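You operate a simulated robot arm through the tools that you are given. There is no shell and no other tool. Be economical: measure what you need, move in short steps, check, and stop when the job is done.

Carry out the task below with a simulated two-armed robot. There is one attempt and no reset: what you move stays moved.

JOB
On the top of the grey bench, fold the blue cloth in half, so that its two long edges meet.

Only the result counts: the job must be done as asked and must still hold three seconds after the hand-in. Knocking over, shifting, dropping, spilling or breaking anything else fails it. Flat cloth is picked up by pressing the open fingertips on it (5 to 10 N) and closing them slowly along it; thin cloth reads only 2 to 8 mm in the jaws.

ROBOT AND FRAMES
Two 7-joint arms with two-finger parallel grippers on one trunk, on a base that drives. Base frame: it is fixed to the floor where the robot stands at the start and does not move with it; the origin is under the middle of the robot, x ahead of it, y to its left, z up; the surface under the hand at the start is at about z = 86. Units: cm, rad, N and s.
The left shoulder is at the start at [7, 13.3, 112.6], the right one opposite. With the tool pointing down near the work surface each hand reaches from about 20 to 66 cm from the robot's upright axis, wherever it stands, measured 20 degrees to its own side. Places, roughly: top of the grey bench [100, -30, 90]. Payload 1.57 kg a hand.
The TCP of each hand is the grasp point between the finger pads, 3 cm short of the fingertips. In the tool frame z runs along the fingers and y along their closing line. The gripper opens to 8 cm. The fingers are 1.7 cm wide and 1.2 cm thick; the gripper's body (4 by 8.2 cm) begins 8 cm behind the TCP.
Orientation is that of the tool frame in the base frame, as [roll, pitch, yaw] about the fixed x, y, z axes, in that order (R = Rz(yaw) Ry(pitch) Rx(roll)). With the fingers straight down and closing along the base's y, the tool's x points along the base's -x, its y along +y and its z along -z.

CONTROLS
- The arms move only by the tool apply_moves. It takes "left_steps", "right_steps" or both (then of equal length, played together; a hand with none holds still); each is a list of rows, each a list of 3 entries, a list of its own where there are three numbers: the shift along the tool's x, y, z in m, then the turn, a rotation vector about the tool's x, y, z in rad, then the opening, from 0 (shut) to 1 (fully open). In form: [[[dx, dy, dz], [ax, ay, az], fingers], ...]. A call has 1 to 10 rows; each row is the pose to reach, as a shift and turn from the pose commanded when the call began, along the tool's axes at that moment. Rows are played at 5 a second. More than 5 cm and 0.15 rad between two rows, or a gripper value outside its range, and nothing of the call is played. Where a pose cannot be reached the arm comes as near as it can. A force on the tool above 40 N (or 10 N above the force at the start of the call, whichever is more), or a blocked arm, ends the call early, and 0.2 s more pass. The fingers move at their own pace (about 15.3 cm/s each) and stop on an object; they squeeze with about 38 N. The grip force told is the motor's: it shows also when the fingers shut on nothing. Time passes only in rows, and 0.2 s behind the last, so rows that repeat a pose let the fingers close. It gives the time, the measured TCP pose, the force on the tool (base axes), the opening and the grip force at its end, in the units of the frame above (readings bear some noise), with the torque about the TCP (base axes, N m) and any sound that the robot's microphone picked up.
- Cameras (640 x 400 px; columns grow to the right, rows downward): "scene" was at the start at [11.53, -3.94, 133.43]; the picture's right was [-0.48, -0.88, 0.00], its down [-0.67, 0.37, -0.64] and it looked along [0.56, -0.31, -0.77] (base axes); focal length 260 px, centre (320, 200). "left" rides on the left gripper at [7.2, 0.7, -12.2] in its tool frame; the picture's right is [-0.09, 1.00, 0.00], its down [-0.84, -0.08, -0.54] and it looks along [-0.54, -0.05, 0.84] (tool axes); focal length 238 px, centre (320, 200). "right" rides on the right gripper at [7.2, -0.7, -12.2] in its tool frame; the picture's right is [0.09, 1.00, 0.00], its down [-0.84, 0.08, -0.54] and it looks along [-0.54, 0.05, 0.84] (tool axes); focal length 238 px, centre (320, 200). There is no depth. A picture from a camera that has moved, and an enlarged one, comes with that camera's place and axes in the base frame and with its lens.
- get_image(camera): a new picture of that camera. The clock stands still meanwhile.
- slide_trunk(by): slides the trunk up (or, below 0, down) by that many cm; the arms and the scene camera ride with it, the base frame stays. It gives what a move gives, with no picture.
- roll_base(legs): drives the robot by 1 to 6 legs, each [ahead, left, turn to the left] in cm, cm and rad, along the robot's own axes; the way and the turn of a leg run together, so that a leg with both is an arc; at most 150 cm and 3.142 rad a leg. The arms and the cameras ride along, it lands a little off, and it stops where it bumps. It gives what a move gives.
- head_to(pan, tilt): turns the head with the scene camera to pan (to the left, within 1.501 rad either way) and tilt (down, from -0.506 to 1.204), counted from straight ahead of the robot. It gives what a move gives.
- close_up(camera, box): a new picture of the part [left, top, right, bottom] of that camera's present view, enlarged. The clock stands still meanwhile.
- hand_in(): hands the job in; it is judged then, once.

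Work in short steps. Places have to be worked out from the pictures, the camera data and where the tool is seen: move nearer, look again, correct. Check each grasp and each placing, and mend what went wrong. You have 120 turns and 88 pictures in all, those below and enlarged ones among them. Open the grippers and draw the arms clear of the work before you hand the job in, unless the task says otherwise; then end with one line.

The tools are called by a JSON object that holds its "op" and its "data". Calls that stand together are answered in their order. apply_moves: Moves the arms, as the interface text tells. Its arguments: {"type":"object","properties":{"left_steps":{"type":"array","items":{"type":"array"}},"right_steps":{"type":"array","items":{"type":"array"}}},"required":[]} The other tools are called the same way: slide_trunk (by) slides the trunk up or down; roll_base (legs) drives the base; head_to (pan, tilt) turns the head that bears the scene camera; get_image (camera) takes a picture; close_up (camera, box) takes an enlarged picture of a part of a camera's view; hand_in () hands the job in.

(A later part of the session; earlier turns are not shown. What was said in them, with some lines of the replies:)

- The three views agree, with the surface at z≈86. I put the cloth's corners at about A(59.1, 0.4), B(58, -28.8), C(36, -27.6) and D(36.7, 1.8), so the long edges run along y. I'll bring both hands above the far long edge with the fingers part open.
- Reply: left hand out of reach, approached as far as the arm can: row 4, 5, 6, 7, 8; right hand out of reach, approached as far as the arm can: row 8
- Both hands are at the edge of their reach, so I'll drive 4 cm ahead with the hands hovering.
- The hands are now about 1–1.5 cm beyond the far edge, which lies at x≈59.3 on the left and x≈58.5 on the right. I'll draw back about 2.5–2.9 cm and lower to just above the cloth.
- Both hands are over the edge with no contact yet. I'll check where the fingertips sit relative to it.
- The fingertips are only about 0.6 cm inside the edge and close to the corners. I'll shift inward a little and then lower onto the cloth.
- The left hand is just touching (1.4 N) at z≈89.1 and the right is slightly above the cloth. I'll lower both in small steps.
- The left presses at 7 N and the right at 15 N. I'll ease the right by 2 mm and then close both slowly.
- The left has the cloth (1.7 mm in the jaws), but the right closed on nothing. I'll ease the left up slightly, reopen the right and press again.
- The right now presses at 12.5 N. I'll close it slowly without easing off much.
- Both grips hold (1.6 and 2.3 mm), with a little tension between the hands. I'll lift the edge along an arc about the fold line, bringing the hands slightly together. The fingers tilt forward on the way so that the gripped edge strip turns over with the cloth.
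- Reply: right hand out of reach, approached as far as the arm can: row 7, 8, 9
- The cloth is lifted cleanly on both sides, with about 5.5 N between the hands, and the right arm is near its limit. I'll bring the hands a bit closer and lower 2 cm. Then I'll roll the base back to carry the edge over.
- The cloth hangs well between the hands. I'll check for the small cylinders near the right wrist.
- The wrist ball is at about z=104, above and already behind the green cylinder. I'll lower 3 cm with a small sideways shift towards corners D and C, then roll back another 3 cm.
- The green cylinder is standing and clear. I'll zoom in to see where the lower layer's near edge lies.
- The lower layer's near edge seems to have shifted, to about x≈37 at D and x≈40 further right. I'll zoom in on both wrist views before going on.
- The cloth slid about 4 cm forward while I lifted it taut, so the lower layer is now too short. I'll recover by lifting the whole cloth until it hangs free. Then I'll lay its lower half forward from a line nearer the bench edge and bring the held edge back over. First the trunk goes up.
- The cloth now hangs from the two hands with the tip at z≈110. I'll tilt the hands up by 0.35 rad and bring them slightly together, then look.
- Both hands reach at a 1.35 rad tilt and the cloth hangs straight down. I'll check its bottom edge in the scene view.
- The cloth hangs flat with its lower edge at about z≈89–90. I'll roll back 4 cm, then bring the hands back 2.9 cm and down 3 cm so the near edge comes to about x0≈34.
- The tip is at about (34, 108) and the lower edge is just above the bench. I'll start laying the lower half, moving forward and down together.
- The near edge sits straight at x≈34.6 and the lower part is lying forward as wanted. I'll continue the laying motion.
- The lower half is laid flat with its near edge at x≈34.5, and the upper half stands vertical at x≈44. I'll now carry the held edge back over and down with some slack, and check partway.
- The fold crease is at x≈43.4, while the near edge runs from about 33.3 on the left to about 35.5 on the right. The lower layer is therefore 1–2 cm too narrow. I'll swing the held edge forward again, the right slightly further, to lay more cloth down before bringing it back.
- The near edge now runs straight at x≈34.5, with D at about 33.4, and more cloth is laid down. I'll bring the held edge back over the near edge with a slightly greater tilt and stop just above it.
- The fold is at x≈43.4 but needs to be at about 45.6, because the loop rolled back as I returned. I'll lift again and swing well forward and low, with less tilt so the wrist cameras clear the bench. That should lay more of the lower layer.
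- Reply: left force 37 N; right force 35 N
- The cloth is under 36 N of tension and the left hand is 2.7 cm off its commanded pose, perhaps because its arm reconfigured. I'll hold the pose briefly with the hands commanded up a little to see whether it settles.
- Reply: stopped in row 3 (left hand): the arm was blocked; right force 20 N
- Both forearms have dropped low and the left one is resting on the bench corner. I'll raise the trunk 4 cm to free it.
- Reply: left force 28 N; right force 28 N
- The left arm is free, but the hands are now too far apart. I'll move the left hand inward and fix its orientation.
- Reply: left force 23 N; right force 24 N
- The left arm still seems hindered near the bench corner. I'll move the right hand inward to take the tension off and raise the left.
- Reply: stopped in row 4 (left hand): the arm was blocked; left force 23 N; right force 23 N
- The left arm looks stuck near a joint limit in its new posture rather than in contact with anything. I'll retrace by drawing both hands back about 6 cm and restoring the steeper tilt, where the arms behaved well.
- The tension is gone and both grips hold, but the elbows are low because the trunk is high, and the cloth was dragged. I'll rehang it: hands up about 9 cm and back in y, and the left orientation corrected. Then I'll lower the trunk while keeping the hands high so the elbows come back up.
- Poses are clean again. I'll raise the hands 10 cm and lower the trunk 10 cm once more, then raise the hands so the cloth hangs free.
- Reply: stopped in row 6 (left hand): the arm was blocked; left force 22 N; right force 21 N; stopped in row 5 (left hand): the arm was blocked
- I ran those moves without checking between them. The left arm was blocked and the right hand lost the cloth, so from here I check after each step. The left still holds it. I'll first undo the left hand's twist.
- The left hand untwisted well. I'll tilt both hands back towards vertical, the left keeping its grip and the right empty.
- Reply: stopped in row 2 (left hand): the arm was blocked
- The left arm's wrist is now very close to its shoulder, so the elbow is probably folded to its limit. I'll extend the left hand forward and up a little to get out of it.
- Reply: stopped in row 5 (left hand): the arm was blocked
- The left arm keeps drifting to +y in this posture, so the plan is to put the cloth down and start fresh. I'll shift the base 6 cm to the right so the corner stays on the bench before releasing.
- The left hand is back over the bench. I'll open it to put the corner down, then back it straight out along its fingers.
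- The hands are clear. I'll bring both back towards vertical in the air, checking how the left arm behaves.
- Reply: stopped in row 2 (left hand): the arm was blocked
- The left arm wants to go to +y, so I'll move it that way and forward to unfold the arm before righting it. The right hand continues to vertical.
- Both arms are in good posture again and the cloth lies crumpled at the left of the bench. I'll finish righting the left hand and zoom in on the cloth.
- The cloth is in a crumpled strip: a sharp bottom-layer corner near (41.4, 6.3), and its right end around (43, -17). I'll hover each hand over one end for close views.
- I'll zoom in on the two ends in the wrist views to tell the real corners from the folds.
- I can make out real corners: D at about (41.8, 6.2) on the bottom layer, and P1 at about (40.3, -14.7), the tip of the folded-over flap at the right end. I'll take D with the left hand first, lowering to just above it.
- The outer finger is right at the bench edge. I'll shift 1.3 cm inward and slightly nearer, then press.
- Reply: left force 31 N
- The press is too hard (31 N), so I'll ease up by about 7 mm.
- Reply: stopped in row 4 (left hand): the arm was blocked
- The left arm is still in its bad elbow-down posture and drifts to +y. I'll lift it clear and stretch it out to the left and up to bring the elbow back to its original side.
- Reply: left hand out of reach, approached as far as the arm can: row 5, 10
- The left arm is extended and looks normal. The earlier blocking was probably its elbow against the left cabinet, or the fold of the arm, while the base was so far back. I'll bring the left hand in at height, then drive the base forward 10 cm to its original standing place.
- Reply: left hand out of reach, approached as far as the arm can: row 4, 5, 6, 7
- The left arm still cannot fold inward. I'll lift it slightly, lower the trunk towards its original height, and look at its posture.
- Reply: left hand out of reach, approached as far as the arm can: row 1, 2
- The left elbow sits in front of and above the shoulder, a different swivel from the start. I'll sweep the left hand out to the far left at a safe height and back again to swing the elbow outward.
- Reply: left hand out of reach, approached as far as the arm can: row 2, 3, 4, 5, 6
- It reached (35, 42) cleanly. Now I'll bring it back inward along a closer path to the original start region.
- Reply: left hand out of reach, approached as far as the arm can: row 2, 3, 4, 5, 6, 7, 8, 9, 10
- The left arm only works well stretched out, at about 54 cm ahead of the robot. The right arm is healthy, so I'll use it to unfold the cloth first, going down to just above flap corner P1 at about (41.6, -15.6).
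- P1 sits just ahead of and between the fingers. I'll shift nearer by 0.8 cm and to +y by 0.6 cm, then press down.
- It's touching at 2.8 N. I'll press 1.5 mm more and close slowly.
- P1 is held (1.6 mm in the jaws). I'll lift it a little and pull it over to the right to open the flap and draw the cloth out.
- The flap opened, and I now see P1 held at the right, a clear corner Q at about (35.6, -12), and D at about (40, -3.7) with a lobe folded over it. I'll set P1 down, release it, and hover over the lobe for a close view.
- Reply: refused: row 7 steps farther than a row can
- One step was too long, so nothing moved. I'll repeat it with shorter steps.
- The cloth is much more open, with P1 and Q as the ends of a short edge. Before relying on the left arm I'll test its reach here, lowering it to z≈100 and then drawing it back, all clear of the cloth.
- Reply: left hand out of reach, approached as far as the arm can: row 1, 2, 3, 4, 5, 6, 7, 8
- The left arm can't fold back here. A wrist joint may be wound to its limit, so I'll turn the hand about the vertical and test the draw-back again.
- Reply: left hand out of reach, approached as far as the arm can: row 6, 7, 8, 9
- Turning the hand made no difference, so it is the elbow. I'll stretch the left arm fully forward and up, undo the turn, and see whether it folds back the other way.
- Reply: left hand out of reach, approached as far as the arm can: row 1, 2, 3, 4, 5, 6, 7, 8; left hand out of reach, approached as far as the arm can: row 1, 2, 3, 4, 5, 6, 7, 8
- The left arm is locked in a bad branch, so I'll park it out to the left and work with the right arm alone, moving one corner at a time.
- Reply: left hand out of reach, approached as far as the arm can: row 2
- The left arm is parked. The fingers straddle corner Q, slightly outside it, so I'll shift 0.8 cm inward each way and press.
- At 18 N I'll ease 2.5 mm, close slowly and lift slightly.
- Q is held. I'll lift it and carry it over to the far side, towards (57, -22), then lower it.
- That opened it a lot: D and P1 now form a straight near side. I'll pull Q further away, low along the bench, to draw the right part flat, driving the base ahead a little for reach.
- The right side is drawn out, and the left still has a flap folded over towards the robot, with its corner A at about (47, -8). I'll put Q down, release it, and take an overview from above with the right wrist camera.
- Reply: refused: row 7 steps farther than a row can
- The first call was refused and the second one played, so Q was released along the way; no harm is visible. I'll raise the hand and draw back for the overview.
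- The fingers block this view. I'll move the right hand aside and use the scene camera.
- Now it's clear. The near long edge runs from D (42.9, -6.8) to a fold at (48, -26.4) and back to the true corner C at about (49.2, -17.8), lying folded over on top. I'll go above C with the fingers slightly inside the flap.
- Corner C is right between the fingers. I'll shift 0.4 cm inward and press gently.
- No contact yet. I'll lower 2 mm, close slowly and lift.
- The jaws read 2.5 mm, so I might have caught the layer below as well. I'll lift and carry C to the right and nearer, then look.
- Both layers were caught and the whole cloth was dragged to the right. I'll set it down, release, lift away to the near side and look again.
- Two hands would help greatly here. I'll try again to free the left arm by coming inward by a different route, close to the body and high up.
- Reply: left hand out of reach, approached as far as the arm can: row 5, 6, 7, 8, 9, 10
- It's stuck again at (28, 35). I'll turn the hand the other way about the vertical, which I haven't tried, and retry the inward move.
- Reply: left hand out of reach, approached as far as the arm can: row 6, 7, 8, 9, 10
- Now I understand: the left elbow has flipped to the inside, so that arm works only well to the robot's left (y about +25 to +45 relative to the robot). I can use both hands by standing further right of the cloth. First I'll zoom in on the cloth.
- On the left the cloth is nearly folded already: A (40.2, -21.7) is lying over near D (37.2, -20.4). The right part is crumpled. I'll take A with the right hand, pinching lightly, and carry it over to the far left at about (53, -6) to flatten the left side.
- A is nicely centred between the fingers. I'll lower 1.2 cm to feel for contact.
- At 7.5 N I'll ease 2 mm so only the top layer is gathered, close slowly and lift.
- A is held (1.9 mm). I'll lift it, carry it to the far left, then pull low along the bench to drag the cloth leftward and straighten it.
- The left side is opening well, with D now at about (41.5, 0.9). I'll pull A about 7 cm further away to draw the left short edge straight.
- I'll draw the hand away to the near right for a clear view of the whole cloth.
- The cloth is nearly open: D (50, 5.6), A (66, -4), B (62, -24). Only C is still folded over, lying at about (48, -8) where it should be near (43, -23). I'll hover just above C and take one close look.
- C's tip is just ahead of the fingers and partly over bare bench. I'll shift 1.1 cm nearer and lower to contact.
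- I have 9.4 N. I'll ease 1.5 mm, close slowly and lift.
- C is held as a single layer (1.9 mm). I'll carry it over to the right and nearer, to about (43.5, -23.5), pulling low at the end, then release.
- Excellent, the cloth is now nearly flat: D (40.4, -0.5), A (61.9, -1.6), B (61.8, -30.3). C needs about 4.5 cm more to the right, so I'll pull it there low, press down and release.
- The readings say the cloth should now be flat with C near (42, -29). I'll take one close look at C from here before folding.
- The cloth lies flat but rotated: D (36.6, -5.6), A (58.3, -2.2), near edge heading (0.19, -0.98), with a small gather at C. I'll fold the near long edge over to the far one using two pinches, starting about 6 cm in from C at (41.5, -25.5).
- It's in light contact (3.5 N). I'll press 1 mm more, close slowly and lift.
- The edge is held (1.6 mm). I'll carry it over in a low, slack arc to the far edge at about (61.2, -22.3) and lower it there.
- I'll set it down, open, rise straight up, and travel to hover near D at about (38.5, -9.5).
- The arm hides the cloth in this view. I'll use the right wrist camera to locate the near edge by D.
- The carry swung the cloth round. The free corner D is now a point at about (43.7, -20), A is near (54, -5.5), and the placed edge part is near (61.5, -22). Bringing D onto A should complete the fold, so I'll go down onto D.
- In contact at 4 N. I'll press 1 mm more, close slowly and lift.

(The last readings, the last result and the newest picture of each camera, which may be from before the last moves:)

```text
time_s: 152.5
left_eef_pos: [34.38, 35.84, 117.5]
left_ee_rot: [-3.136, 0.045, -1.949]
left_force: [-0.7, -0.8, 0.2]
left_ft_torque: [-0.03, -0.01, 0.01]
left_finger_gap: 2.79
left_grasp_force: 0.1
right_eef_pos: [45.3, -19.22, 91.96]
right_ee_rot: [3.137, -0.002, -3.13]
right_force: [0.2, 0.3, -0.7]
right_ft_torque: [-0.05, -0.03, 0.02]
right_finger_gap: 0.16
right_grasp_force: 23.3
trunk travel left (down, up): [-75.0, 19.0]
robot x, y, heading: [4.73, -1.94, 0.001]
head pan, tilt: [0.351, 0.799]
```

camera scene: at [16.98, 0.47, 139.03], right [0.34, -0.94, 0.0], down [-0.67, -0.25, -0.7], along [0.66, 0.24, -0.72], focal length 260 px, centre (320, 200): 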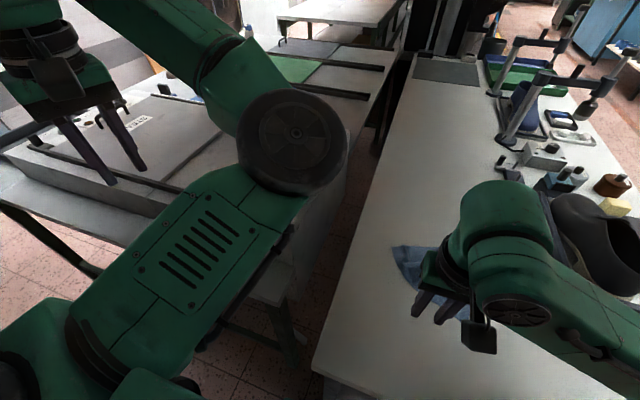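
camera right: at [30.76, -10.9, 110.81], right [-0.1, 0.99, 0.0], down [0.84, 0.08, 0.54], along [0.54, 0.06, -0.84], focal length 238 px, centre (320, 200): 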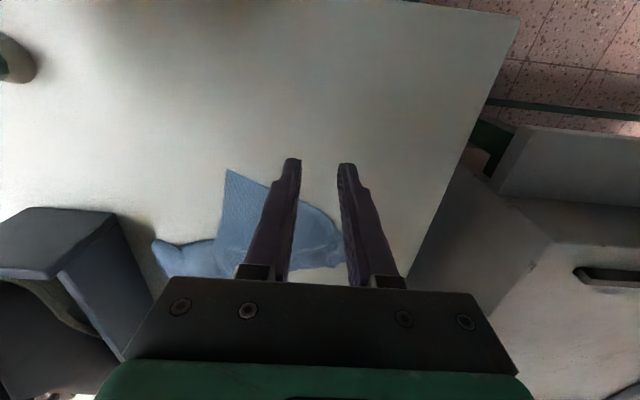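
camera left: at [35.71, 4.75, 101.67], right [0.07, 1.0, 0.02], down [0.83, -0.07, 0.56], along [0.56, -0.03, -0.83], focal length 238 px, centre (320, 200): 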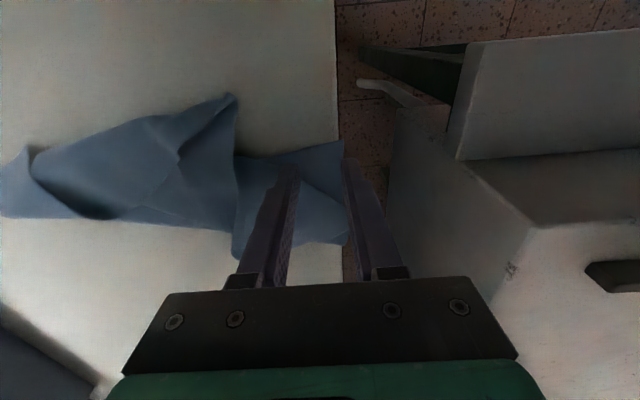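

D is held (1.6 mm). I'll carry it in a low arc to A, about (54.2, -6.3), and lower it.

{"op": "apply_moves", "data": {"right_steps": [[[-0.008, 0.012, -0.018], [0, 0, 0], 0], [[-0.018, 0.026, -0.032], [0, 0, 0], 0], [[-0.03, 0.043, -0.042], [0, 0, 0], 0], [[-0.043, 0.062, -0.046], [0, 0, 0], 0], [[-0.056, 0.081, -0.044], [0, 0, 0], 0], [[-0.068, 0.098, -0.037], [0, 0, 0], 0], [[-0.078, 0.113, -0.026], [0, 0, 0], 0], [[-0.086, 0.124, -0.01], [0, 0, 0], 0], [[-0.089, 0.129, 0.008], [0, 0, 0], 0], [[-0.089, 0.129, 0.022], [0, 0, 0], 0]]}}

```text
time_s: 154.7
left_eef_pos: [34.48, 35.98, 117.55]
left_ee_rot: [-3.137, 0.044, -1.949]
left_force: [0.7, 0.1, 0.1]
left_ft_torque: [0.0, 0.0, 0.02]
left_finger_gap: 2.81
left_grasp_force: 0.0
right_eef_pos: [54.2, -6.11, 89.81]
right_ee_rot: [3.135, 0.001, -3.132]
right_force: [-1.1, 0.2, -0.3]
right_ft_torque: [0.0, -0.01, 0.02]
right_finger_gap: 0.18
right_grasp_force: 24.1
trunk travel left (down, up): [-75.0, 19.0]
robot x, y, heading: [4.76, -2.64, -0.003]
head pan, tilt: [0.351, 0.799]
```

I'll press down gently, open, rise, and move back to the near right so the last picture shows the whole cloth.

{"op": "apply_moves", "data": {"right_steps": [[[0, 0, 0.005], [0, 0, 0], 0], [[0, 0, 0.005], [0, 0, 0], 0.35], [[0, 0, -0.01], [0, 0, 0], 0.35], [[0, 0, -0.05], [0, 0, 0], 0.35], [[0.02, -0.02, -0.08], [0, 0, 0], 0.35], [[0.045, -0.055, -0.1], [0, 0, 0], 0.35], [[0.07, -0.09, -0.12], [0, 0, 0], 0.35], [[0.095, -0.125, -0.14], [0, 0, 0], 0.35], [[0.12, -0.16, -0.15], [0, 0, 0], 0.35], [[0.145, -0.2, -0.15], [0, 0, 0], 0.35]]}}

{"op": "apply_moves", "data": {"right_steps": [[[0.01, -0.04, 0], [0, 0, 0], 0.35], [[0.02, -0.08, 0], [0, 0, 0], 0.35], [[0.02, -0.12, 0], [0, 0, 0], 0.35]]}}

{"op": "close_up", "data": {"camera": "scene", "box": [350, 180, 590, 350]}}

```text
time_s: 156.9
left_eef_pos: [34.18, 35.72, 117.82]
left_ee_rot: [-3.136, 0.048, -1.947]
left_force: [-0.1, -0.5, -0.8]
left_ft_torque: [-0.01, -0.01, 0.02]
left_finger_gap: 2.8
left_grasp_force: 0.1
right_eef_pos: [39.56, -26.5, 104.74]
right_ee_rot: [3.135, -0.001, -3.129]
right_force: [-0.6, 0.3, -0.5]
right_ft_torque: [0.02, -0.04, -0.01]
right_finger_gap: 2.81
right_grasp_force: 0.0
trunk travel left (down, up): [-75.0, 19.0]
robot x, y, heading: [4.75, -2.63, 0.004]
head pan, tilt: [0.351, 0.799]
```

```text
time_s: 157.7
left_eef_pos: [34.44, 35.82, 117.52]
left_ee_rot: [-3.139, 0.047, -1.948]
left_force: [0.9, -0.1, 0.0]
left_ft_torque: [0.0, 0.01, -0.02]
left_finger_gap: 2.79
left_grasp_force: 0.0
right_eef_pos: [38.06, -38.56, 104.71]
right_ee_rot: [3.136, 0.0, -3.129]
right_force: [0.9, 0.6, 0.4]
right_ft_torque: [-0.05, 0.03, 0.0]
right_finger_gap: 2.76
right_grasp_force: 0.0
trunk travel left (down, up): [-75.0, 19.0]
robot x, y, heading: [4.75, -2.22, 0.004]
head pan, tilt: [0.351, 0.799]
```

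```text
2.35 times, centred on (470, 265) of scene
camera zoom: at [17.14, 0.4, 139.01], right [0.34, -0.94, 0.0], down [-0.67, -0.24, -0.7], along [0.65, 0.24, -0.72], focal length 610 px, centre (-33, 47)
```

zoom: 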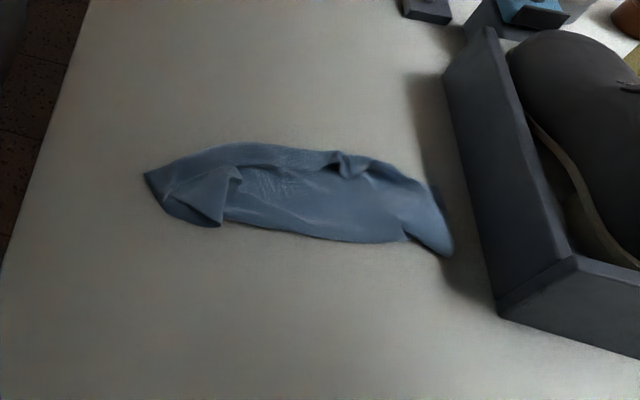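

I have no pictures left. The last one shows the cloth as a doubled strip, with D brought to A and the near edge laid along the far edge, but with wrinkles at the left end. Without sight, more pulling could easily undo it, so I'll open both grippers and raise the right arm clear.

{"op": "apply_moves", "data": {"left_steps": [[[0, 0, 0], [0, 0, 0], 1], [[0, 0, 0], [0, 0, 0], 1], [[0, 0, 0], [0, 0, 0], 1]], "right_steps": [[[0, 0, -0.03], [0, 0, 0], 1], [[0, 0, -0.06], [0, 0, 0], 1], [[0, 0, -0.08], [0, 0, 0], 1]]}}

```text
time_s: 158.5
left_eef_pos: [34.52, 35.87, 117.52]
left_ee_rot: [-3.139, 0.045, -1.948]
left_force: [0.8, 0.2, 0.4]
left_ft_torque: [-0.02, -0.02, 0.04]
left_finger_gap: 8.01
left_grasp_force: 0.1
right_eef_pos: [37.93, -38.65, 112.54]
right_ee_rot: [3.136, -0.002, -3.128]
right_force: [-1.3, 0.3, -0.2]
right_ft_torque: [0.01, 0.01, 0.05]
right_finger_gap: 8.0
right_grasp_force: 0.1
trunk travel left (down, up): [-75.0, 19.0]
robot x, y, heading: [4.6, -2.29, -0.003]
head pan, tilt: [0.351, 0.799]
```

Both grippers are open and clear of the cloth, so I'm handing in.

{"op": "hand_in", "data": {}}

```text
The job is handed in.
```

I handed in the cloth doubled over roughly along its length, but the fold is untidy and may not pass. The left end is wrinkled, and I ran out of pictures before I could check whether the right-hand corners meet. The last picture showed no other object moved; a pale spot seen near the first right-hand grip could be a small tear.
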